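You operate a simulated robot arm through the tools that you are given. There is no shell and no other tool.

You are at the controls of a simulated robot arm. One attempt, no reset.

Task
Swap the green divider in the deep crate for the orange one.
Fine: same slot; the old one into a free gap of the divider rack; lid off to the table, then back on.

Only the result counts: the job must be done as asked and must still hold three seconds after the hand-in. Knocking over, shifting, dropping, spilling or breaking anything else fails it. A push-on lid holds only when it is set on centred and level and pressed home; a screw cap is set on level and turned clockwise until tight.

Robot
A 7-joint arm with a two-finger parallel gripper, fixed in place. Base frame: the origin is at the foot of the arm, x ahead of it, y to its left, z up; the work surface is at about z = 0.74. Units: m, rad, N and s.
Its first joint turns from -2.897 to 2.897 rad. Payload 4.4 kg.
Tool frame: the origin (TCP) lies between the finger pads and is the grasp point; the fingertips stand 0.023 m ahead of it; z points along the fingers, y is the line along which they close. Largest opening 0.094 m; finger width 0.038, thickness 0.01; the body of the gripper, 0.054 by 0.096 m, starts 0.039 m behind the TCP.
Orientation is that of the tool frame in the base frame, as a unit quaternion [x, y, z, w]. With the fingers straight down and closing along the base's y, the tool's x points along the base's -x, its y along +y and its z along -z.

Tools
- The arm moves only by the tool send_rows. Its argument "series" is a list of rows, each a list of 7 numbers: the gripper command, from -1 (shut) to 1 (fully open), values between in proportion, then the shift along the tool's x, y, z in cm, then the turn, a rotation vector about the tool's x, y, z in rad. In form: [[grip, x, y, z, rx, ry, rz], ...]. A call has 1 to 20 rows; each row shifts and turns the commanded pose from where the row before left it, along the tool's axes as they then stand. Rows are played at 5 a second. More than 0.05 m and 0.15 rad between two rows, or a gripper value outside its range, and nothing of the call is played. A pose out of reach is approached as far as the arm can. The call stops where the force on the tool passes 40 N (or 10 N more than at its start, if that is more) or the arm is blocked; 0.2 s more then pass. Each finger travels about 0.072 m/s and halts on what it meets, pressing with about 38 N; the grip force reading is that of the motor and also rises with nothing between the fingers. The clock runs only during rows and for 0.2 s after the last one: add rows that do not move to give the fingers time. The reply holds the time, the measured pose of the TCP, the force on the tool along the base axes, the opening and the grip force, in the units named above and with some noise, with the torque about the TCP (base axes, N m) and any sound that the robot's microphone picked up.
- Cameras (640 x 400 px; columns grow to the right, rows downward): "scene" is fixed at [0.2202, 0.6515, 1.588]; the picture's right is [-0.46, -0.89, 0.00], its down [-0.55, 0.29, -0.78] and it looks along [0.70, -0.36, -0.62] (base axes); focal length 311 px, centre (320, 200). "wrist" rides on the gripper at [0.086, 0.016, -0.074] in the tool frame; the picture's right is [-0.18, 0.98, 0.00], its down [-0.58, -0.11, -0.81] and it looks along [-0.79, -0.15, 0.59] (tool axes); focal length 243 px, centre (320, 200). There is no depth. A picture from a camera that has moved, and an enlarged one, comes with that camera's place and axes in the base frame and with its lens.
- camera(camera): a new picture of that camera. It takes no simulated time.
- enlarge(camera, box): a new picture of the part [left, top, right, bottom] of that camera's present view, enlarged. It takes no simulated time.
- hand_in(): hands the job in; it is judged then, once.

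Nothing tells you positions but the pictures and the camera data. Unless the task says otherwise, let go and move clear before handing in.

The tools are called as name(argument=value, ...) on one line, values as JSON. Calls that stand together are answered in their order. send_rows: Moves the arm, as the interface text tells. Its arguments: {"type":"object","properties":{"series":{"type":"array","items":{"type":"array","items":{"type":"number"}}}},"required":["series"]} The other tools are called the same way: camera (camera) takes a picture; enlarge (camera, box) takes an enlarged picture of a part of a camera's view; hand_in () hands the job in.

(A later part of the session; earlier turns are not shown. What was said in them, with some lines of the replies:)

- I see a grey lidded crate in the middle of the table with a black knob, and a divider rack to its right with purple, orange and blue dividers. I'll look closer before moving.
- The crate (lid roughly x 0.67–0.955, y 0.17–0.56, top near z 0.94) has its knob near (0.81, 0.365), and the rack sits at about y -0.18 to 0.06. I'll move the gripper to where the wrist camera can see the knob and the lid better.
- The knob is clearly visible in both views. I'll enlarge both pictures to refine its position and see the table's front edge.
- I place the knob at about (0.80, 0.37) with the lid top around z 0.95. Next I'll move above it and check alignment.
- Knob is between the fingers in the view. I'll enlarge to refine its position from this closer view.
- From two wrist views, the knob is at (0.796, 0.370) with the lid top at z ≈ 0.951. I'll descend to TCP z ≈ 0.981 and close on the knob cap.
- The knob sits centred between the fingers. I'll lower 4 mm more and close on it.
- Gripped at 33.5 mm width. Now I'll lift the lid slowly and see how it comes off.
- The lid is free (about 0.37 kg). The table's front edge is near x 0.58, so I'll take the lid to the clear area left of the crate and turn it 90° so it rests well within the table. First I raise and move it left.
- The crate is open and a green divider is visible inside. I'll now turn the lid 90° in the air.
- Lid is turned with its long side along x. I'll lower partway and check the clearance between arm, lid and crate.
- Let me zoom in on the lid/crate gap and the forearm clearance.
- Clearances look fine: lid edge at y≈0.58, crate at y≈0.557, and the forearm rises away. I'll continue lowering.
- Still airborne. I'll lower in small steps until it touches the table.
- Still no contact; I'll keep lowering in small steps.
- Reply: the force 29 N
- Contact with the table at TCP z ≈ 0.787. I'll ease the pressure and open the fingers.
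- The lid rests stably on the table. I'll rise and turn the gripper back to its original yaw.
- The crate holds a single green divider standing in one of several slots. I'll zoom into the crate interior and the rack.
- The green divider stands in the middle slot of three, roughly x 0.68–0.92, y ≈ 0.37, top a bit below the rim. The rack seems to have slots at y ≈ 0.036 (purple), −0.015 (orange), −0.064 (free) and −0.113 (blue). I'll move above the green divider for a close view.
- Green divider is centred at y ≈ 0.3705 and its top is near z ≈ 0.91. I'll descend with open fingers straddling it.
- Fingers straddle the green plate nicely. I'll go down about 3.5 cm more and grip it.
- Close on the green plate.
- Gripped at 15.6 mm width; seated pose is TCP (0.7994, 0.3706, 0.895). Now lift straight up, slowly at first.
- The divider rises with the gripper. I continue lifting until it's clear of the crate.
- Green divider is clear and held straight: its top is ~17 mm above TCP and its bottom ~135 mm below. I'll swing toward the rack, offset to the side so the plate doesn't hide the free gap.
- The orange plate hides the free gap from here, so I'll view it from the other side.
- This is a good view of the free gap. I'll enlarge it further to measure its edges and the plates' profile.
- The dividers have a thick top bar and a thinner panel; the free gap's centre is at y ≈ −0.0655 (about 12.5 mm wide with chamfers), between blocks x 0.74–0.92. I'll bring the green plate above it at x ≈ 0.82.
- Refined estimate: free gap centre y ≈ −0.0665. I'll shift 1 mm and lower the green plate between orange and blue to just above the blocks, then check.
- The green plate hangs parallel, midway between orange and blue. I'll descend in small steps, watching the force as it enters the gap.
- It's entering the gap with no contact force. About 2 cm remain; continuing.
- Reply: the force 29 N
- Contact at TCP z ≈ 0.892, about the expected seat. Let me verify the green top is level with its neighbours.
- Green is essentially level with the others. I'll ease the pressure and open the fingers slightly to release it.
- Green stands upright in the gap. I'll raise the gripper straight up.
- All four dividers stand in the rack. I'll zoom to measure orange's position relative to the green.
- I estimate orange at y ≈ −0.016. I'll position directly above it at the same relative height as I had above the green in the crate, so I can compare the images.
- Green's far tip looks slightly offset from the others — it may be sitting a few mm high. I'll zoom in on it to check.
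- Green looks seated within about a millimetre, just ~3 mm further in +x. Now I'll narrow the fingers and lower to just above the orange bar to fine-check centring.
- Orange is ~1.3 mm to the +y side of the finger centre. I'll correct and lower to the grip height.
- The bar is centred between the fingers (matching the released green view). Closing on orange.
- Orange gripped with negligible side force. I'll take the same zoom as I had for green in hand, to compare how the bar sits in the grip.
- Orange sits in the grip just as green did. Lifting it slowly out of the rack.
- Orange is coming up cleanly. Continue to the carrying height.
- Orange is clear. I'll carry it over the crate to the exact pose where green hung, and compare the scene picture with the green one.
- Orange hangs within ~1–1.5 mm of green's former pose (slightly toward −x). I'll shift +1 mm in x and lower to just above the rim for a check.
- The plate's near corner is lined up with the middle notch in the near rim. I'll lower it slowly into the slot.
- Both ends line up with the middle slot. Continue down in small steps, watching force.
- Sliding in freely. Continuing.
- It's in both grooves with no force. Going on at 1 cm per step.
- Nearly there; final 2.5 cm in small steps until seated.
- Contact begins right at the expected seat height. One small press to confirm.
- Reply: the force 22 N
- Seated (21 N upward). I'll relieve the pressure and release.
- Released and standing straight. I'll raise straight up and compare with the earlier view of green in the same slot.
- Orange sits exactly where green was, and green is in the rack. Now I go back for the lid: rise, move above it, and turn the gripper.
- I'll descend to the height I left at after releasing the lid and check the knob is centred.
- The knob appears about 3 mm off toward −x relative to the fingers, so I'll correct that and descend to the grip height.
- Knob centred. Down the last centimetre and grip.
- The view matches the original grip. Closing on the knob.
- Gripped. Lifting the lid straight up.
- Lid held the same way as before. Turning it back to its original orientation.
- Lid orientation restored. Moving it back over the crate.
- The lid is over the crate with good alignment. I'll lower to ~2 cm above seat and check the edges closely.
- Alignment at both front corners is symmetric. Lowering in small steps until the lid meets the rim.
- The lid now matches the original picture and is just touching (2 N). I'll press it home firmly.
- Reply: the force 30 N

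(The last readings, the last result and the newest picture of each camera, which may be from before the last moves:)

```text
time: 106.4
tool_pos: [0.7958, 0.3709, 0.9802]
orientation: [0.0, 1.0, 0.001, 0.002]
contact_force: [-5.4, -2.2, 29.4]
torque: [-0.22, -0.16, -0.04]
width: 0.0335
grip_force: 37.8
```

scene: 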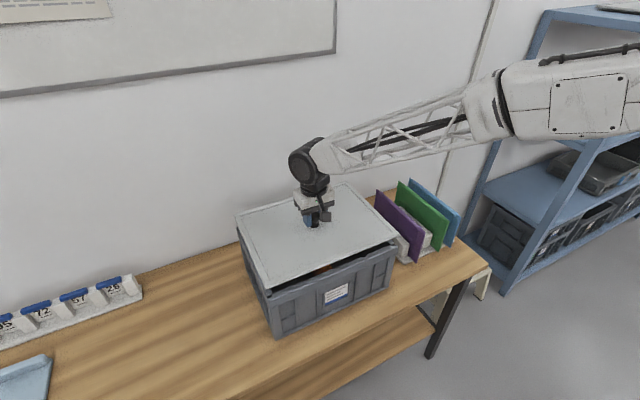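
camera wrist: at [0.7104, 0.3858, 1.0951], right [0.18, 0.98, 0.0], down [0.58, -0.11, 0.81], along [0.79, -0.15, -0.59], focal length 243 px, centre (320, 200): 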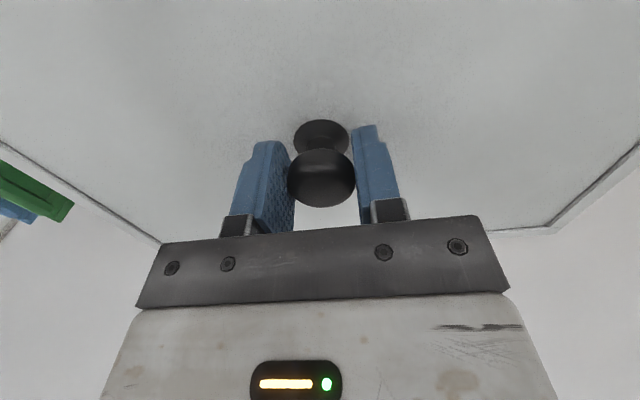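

send_rows(series=[[-1, 0, 0, 0.1, 0, 0, 0], [-1, 0, 0, 0, 0, 0, 0]])

enlarge(camera="scene", box=[240, 230, 310, 320])

enlarge(camera="scene", box=[340, 180, 410, 270])

```text
time: 107.0
tool_pos: [0.7961, 0.3702, 0.9777]
orientation: [0.0, 1.0, 0.0, 0.001]
contact_force: [3.9, 8.0, 28.7]
torque: [-0.09, -0.2, -0.01]
width: 0.0336
grip_force: 38.3
```

```text
4.44 times, centred on (275, 275) of scene
camera zoom: at [0.2202, 0.6515, 1.588], right [-0.46, -0.89, 0.0], down [-0.55, 0.29, -0.78], along [0.7, -0.36, -0.62], focal length 1383 px, centre (520, -133)
```

zoom: 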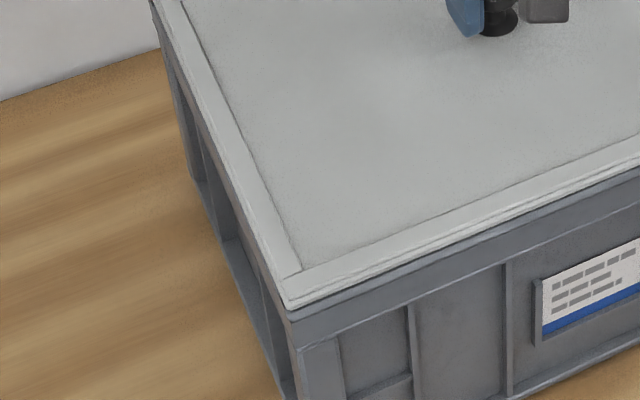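

```text
4.44 times, centred on (375, 225) of scene
camera zoom: at [0.2202, 0.6515, 1.588], right [-0.46, -0.89, 0.0], down [-0.55, 0.29, -0.78], along [0.7, -0.36, -0.62], focal length 1383 px, centre (76, 89)
```

zoom: 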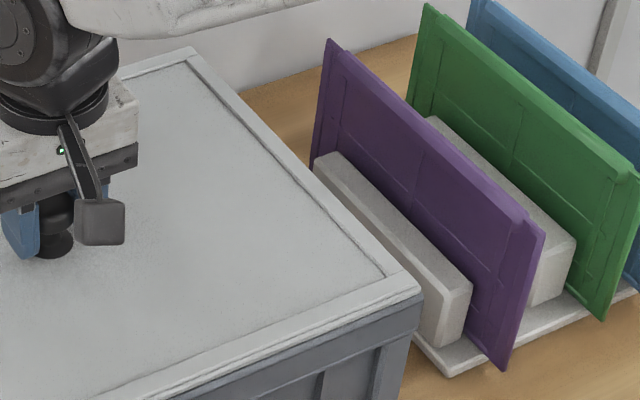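

Lid went down about 2 mm under ~30 N and looks flush. I'll ease off, release the knob and then press on top of the knob with closed fingers to make sure it's fully home.

send_rows(series=[[-1, 0, 0, -0.2, 0, 0, 0], [0.3, 0, 0, 0, 0, 0, 0], [0.3, 0, 0, 0, 0, 0, 0], [0.3, 0, 0, 0, 0, 0, 0], [0.3, 0, 0, -1.0, 0, 0, 0], [0.3, 0, 0, -2.0, 0, 0, 0], [0.3, 0, 0, -3.0, 0, 0, 0], [-1, 0, 0, 0, 0, 0, 0], [-1, 0, 0, 0, 0, 0, 0], [-1, 0, 0, 0, 0, 0, 0], [-1, 0, 0, 0, 0, 0, 0]])

camera(camera="wrist")

enlarge(camera="scene", box=[220, 170, 420, 350])

```text
time: 109.4
tool_pos: [0.7972, 0.3688, 1.04]
orientation: [0.0, 1.0, 0.0, -0.001]
contact_force: [-0.5, -0.2, 0.1]
torque: [0.01, 0.01, 0.03]
width: 0.0002
grip_force: 38.3
```

```text
taken
camera wrist: at [0.7111, 0.3849, 1.1145], right [0.18, 0.98, 0.0], down [0.58, -0.11, 0.81], along [0.79, -0.15, -0.59], focal length 243 px, centre (320, 200)
```

wrist: 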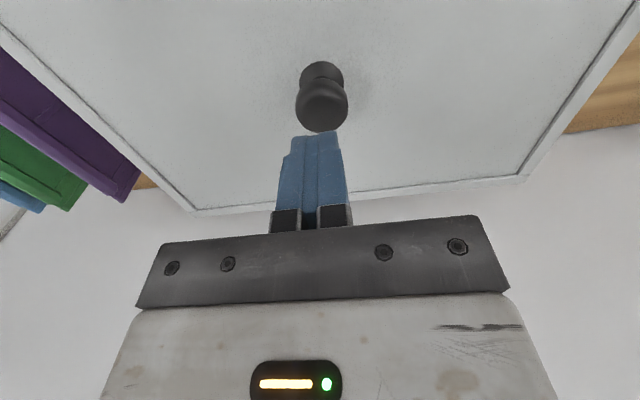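

```text
2.22 times, centred on (320, 260) of scene
camera zoom: at [0.2202, 0.6515, 1.588], right [-0.46, -0.89, 0.0], down [-0.55, 0.29, -0.78], along [0.7, -0.36, -0.62], focal length 692 px, centre (320, 67)
```

zoom: 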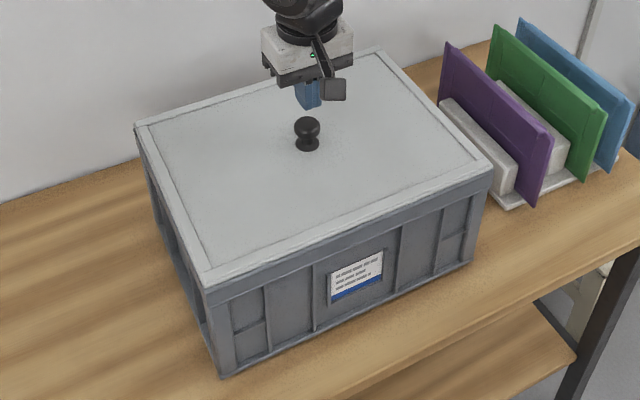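

The lid looks as in the original picture. Now pressing down on the knob's top with closed fingers.

send_rows(series=[[-1, 0, 0, 1.5, 0, 0, 0], [-1, 0, 0, 1.0, 0, 0, 0], [-1, 0, 0, 0.4, 0, 0, 0], [-1, 0, 0, 0, 0, 0, 0]])

```text
time: 110.4
tool_pos: [0.7976, 0.3694, 1.011]
orientation: [0.0, 1.0, 0.0, 0.0]
contact_force: [0.1, -0.4, 0.4]
torque: [0.01, 0.0, 0.01]
width: 0.0
grip_force: 37.7
```

send_rows(series=[[-1, 0, 0, 0.3, 0, 0, 0], [-1, 0, 0, 0.2, 0, 0, 0], [-1, 0, 0, 0, 0, 0, 0]])

```text
time: 111.2
tool_pos: [0.7958, 0.3696, 1.0063]
orientation: [0.0, 1.0, 0.0, 0.0]
contact_force: [-1.9, -2.3, 8.2]
torque: [-0.07, 0.12, 0.01]
width: 0.0
grip_force: 38.2
```

send_rows(series=[[-1, 0, 0, 0.1, 0, 0, 0], [-1, 0, 0, 0.1, 0, 0, 0], [-1, 0, 0, 0.08, 0, 0, 0], [-1, 0, 0, 0, 0, 0, 0]])

```text
time: 112.0
tool_pos: [0.7965, 0.3702, 1.0055]
orientation: [0.001, 1.0, 0.001, 0.002]
contact_force: [-0.1, -0.7, 5.0]
torque: [-0.03, 0.06, 0.02]
width: 0.0
grip_force: 38.5
stopped in row 4: the force on the tool passed its limit at 42 N (the readings are from after the stop); the commanded pose is now the measured one
```

Pressed with 42 N and the lid did not move further, so it's home. I'll raise the gripper clear and inspect everything.

send_rows(series=[[-1, 0, 0, -1.0, 0, 0, 0], [-1, 0, 0, -3.0, 0, 0, 0], [-1, 0, 0, -4.0, 0, 0, 0], [-1, 1.0, 0, -4.0, 0, 0, 0], [-1, 3.0, 0, -3.0, 0, 0, 0], [-1, 4.0, 0, -2.0, 0, 0, 0], [-1, 4.0, 0, -2.0, 0, 0, 0], [-1, 4.0, 0, -2.0, 0, 0, 0], [0, 0, 0, 0, 0, 0, 0], [0, 0, 0, 0, 0, 0, 0]])

camera(camera="scene")

enlarge(camera="scene", box=[220, 170, 420, 350])

enlarge(camera="scene", box=[360, 170, 480, 275])

enlarge(camera="wrist", box=[160, 0, 520, 220])

```text
time: 114.2
tool_pos: [0.6368, 0.3718, 1.2142]
orientation: [-0.001, 1.0, 0.001, 0.001]
contact_force: [0.0, 0.3, -0.7]
torque: [0.01, -0.01, -0.01]
width: 0.0473
grip_force: 0.0
```

```text
taken
```

scene: 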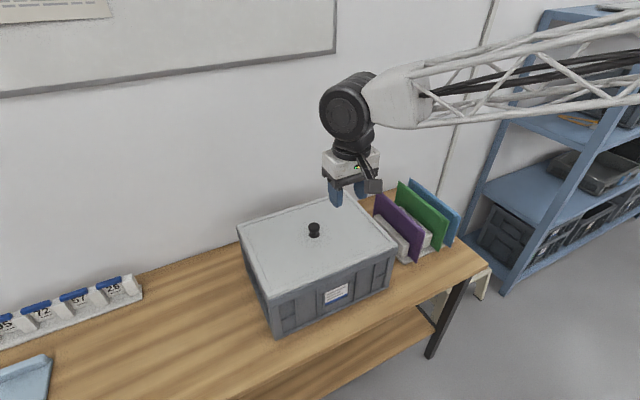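

```text
2.22 times, centred on (320, 260) of scene
camera zoom: at [0.2202, 0.6515, 1.588], right [-0.46, -0.89, 0.0], down [-0.55, 0.29, -0.78], along [0.7, -0.36, -0.62], focal length 692 px, centre (320, 67)
```

zoom: 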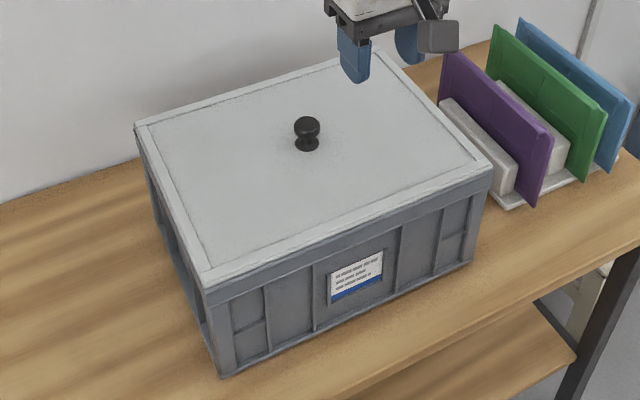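

```text
3.81 times, centred on (420, 222) of scene
camera zoom: at [0.2202, 0.6515, 1.588], right [-0.46, -0.89, 0.0], down [-0.55, 0.29, -0.78], along [0.7, -0.36, -0.62], focal length 1186 px, centre (-61, 114)
```

zoom: 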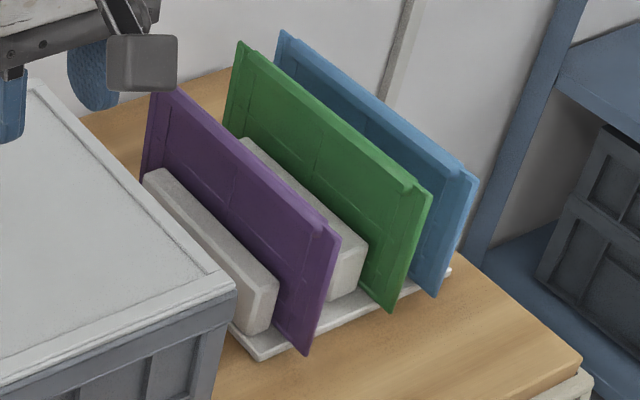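

```text
1.78 times, centred on (340, 110) of wrist
camera zoom: at [0.5496, 0.3873, 1.2875], right [0.18, 0.98, 0.0], down [0.58, -0.11, 0.81], along [0.79, -0.15, -0.59], focal length 431 px, centre (284, 360)
```

zoom: 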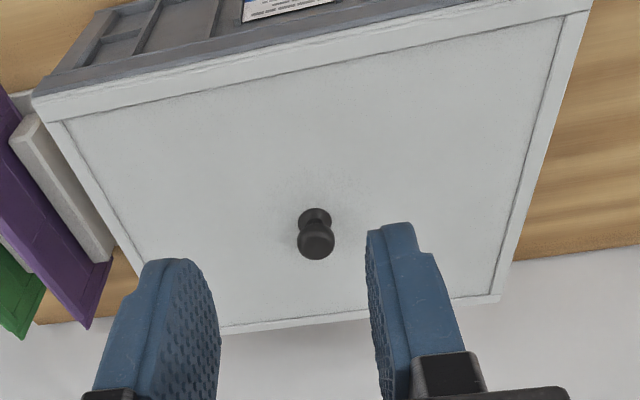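

Everything looks as it should. One last close check of the lid seam at the corners.

enlarge(camera="scene", box=[255, 270, 315, 320])

enlarge(camera="scene", box=[350, 220, 410, 270])

enlarge(camera="scene", box=[225, 205, 285, 255])

enlarge(camera="wrist", box=[160, 0, 300, 100])

```text
8.00 times, centred on (285, 295) of scene
camera zoom: at [0.2202, 0.6515, 1.588], right [-0.46, -0.89, 0.0], down [-0.55, 0.29, -0.78], along [0.7, -0.36, -0.62], focal length 2490 px, centre (600, -560)
```

zoom: 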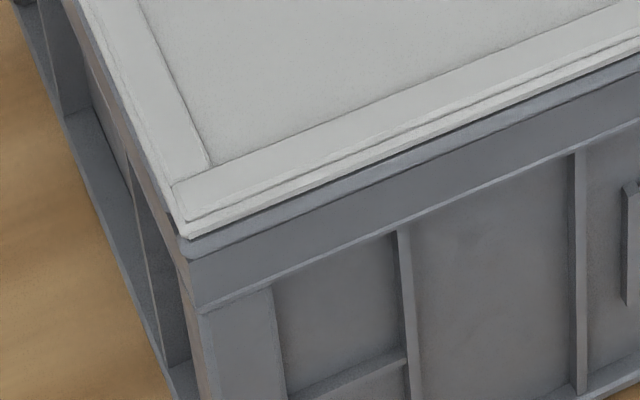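

```text
8.00 times, centred on (380, 245) of scene
camera zoom: at [0.2202, 0.6515, 1.588], right [-0.46, -0.89, 0.0], down [-0.55, 0.29, -0.78], along [0.7, -0.36, -0.62], focal length 2490 px, centre (-160, -160)
```

zoom: 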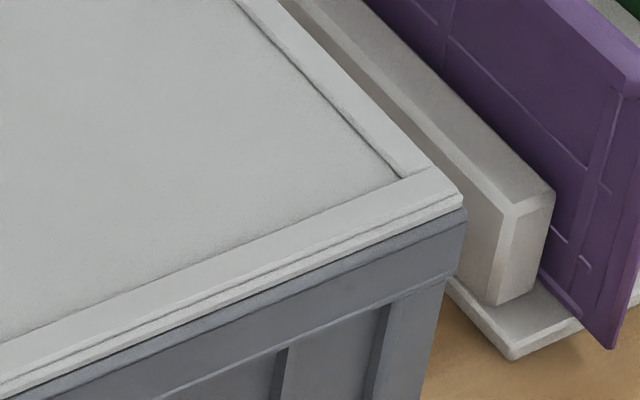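

```text
8.00 times, centred on (255, 230) of scene
camera zoom: at [0.2202, 0.6515, 1.588], right [-0.46, -0.89, 0.0], down [-0.55, 0.29, -0.78], along [0.7, -0.36, -0.62], focal length 2490 px, centre (840, -40)
```

zoom: 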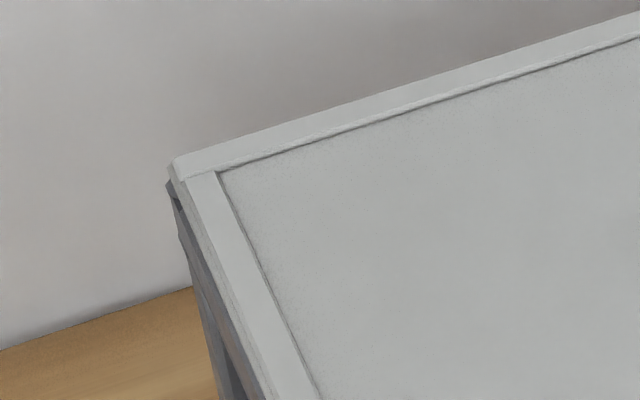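

```text
4.00 times, centred on (230, 50) of wrist
camera zoom: at [0.5496, 0.3873, 1.2875], right [0.18, 0.98, 0.0], down [0.58, -0.11, 0.81], along [0.79, -0.15, -0.59], focal length 970 px, centre (680, 800)
```

zoom: 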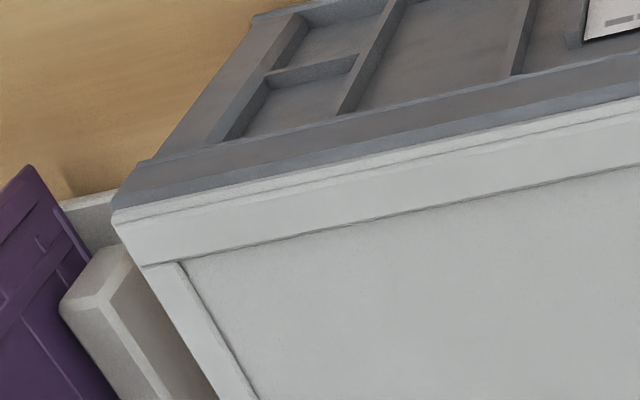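

The seam is even all round. As a precise check I'll repeat the initial knob zoom from the fixed scene camera to compare lid height.

enlarge(camera="scene", box=[290, 210, 340, 245])

```text
11.43 times, centred on (315, 228) of scene
camera zoom: at [0.2202, 0.6515, 1.588], right [-0.46, -0.89, 0.0], down [-0.55, 0.29, -0.78], along [0.7, -0.36, -0.62], focal length 3557 px, centre (377, -114)
```

zoom: 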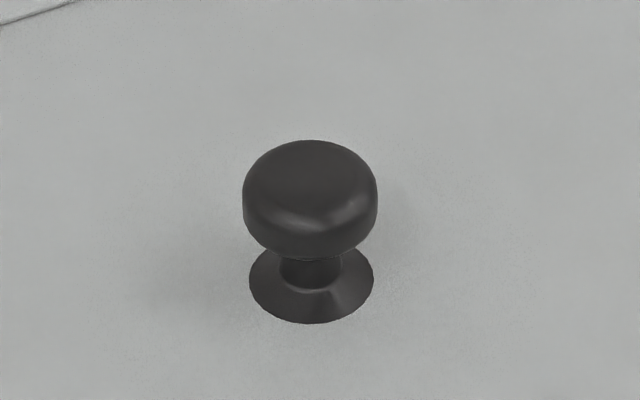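

The knob is within about 1 mm of where it started, so the lid is centred, level and fully home. Orange is in the crate's middle slot, green is in the rack's free gap, and the gripper is clear, so I'm handing in.

hand_in()

```text
The job is handed in.
```

The swap is done and handed in; I don't have the verdict.

- **Crate:** The orange divider is in the middle slot, where the green one was. It went down to the same depth, and the pictures match within about a millimetre.
- **Rack:** The green divider stands upright in the free gap between orange's now-empty slot and blue. It sits about 3 mm further back than its neighbours and may be about 1 mm higher.
- **Lid:** It went to the table and back on, and I pressed it down with about 40 N. The seam looks even, and the knob is within about a millimetre of its starting position. I heard no click, so I judged it fully home from its height and from it not moving under that press.

While the lid was on the table, it overhung the front edge by about 10 cm, because the arm could not reach far enough to place it fully on. It stayed stable. In the last pictures nothing else looks moved, and the gripper was clear before I handed in.
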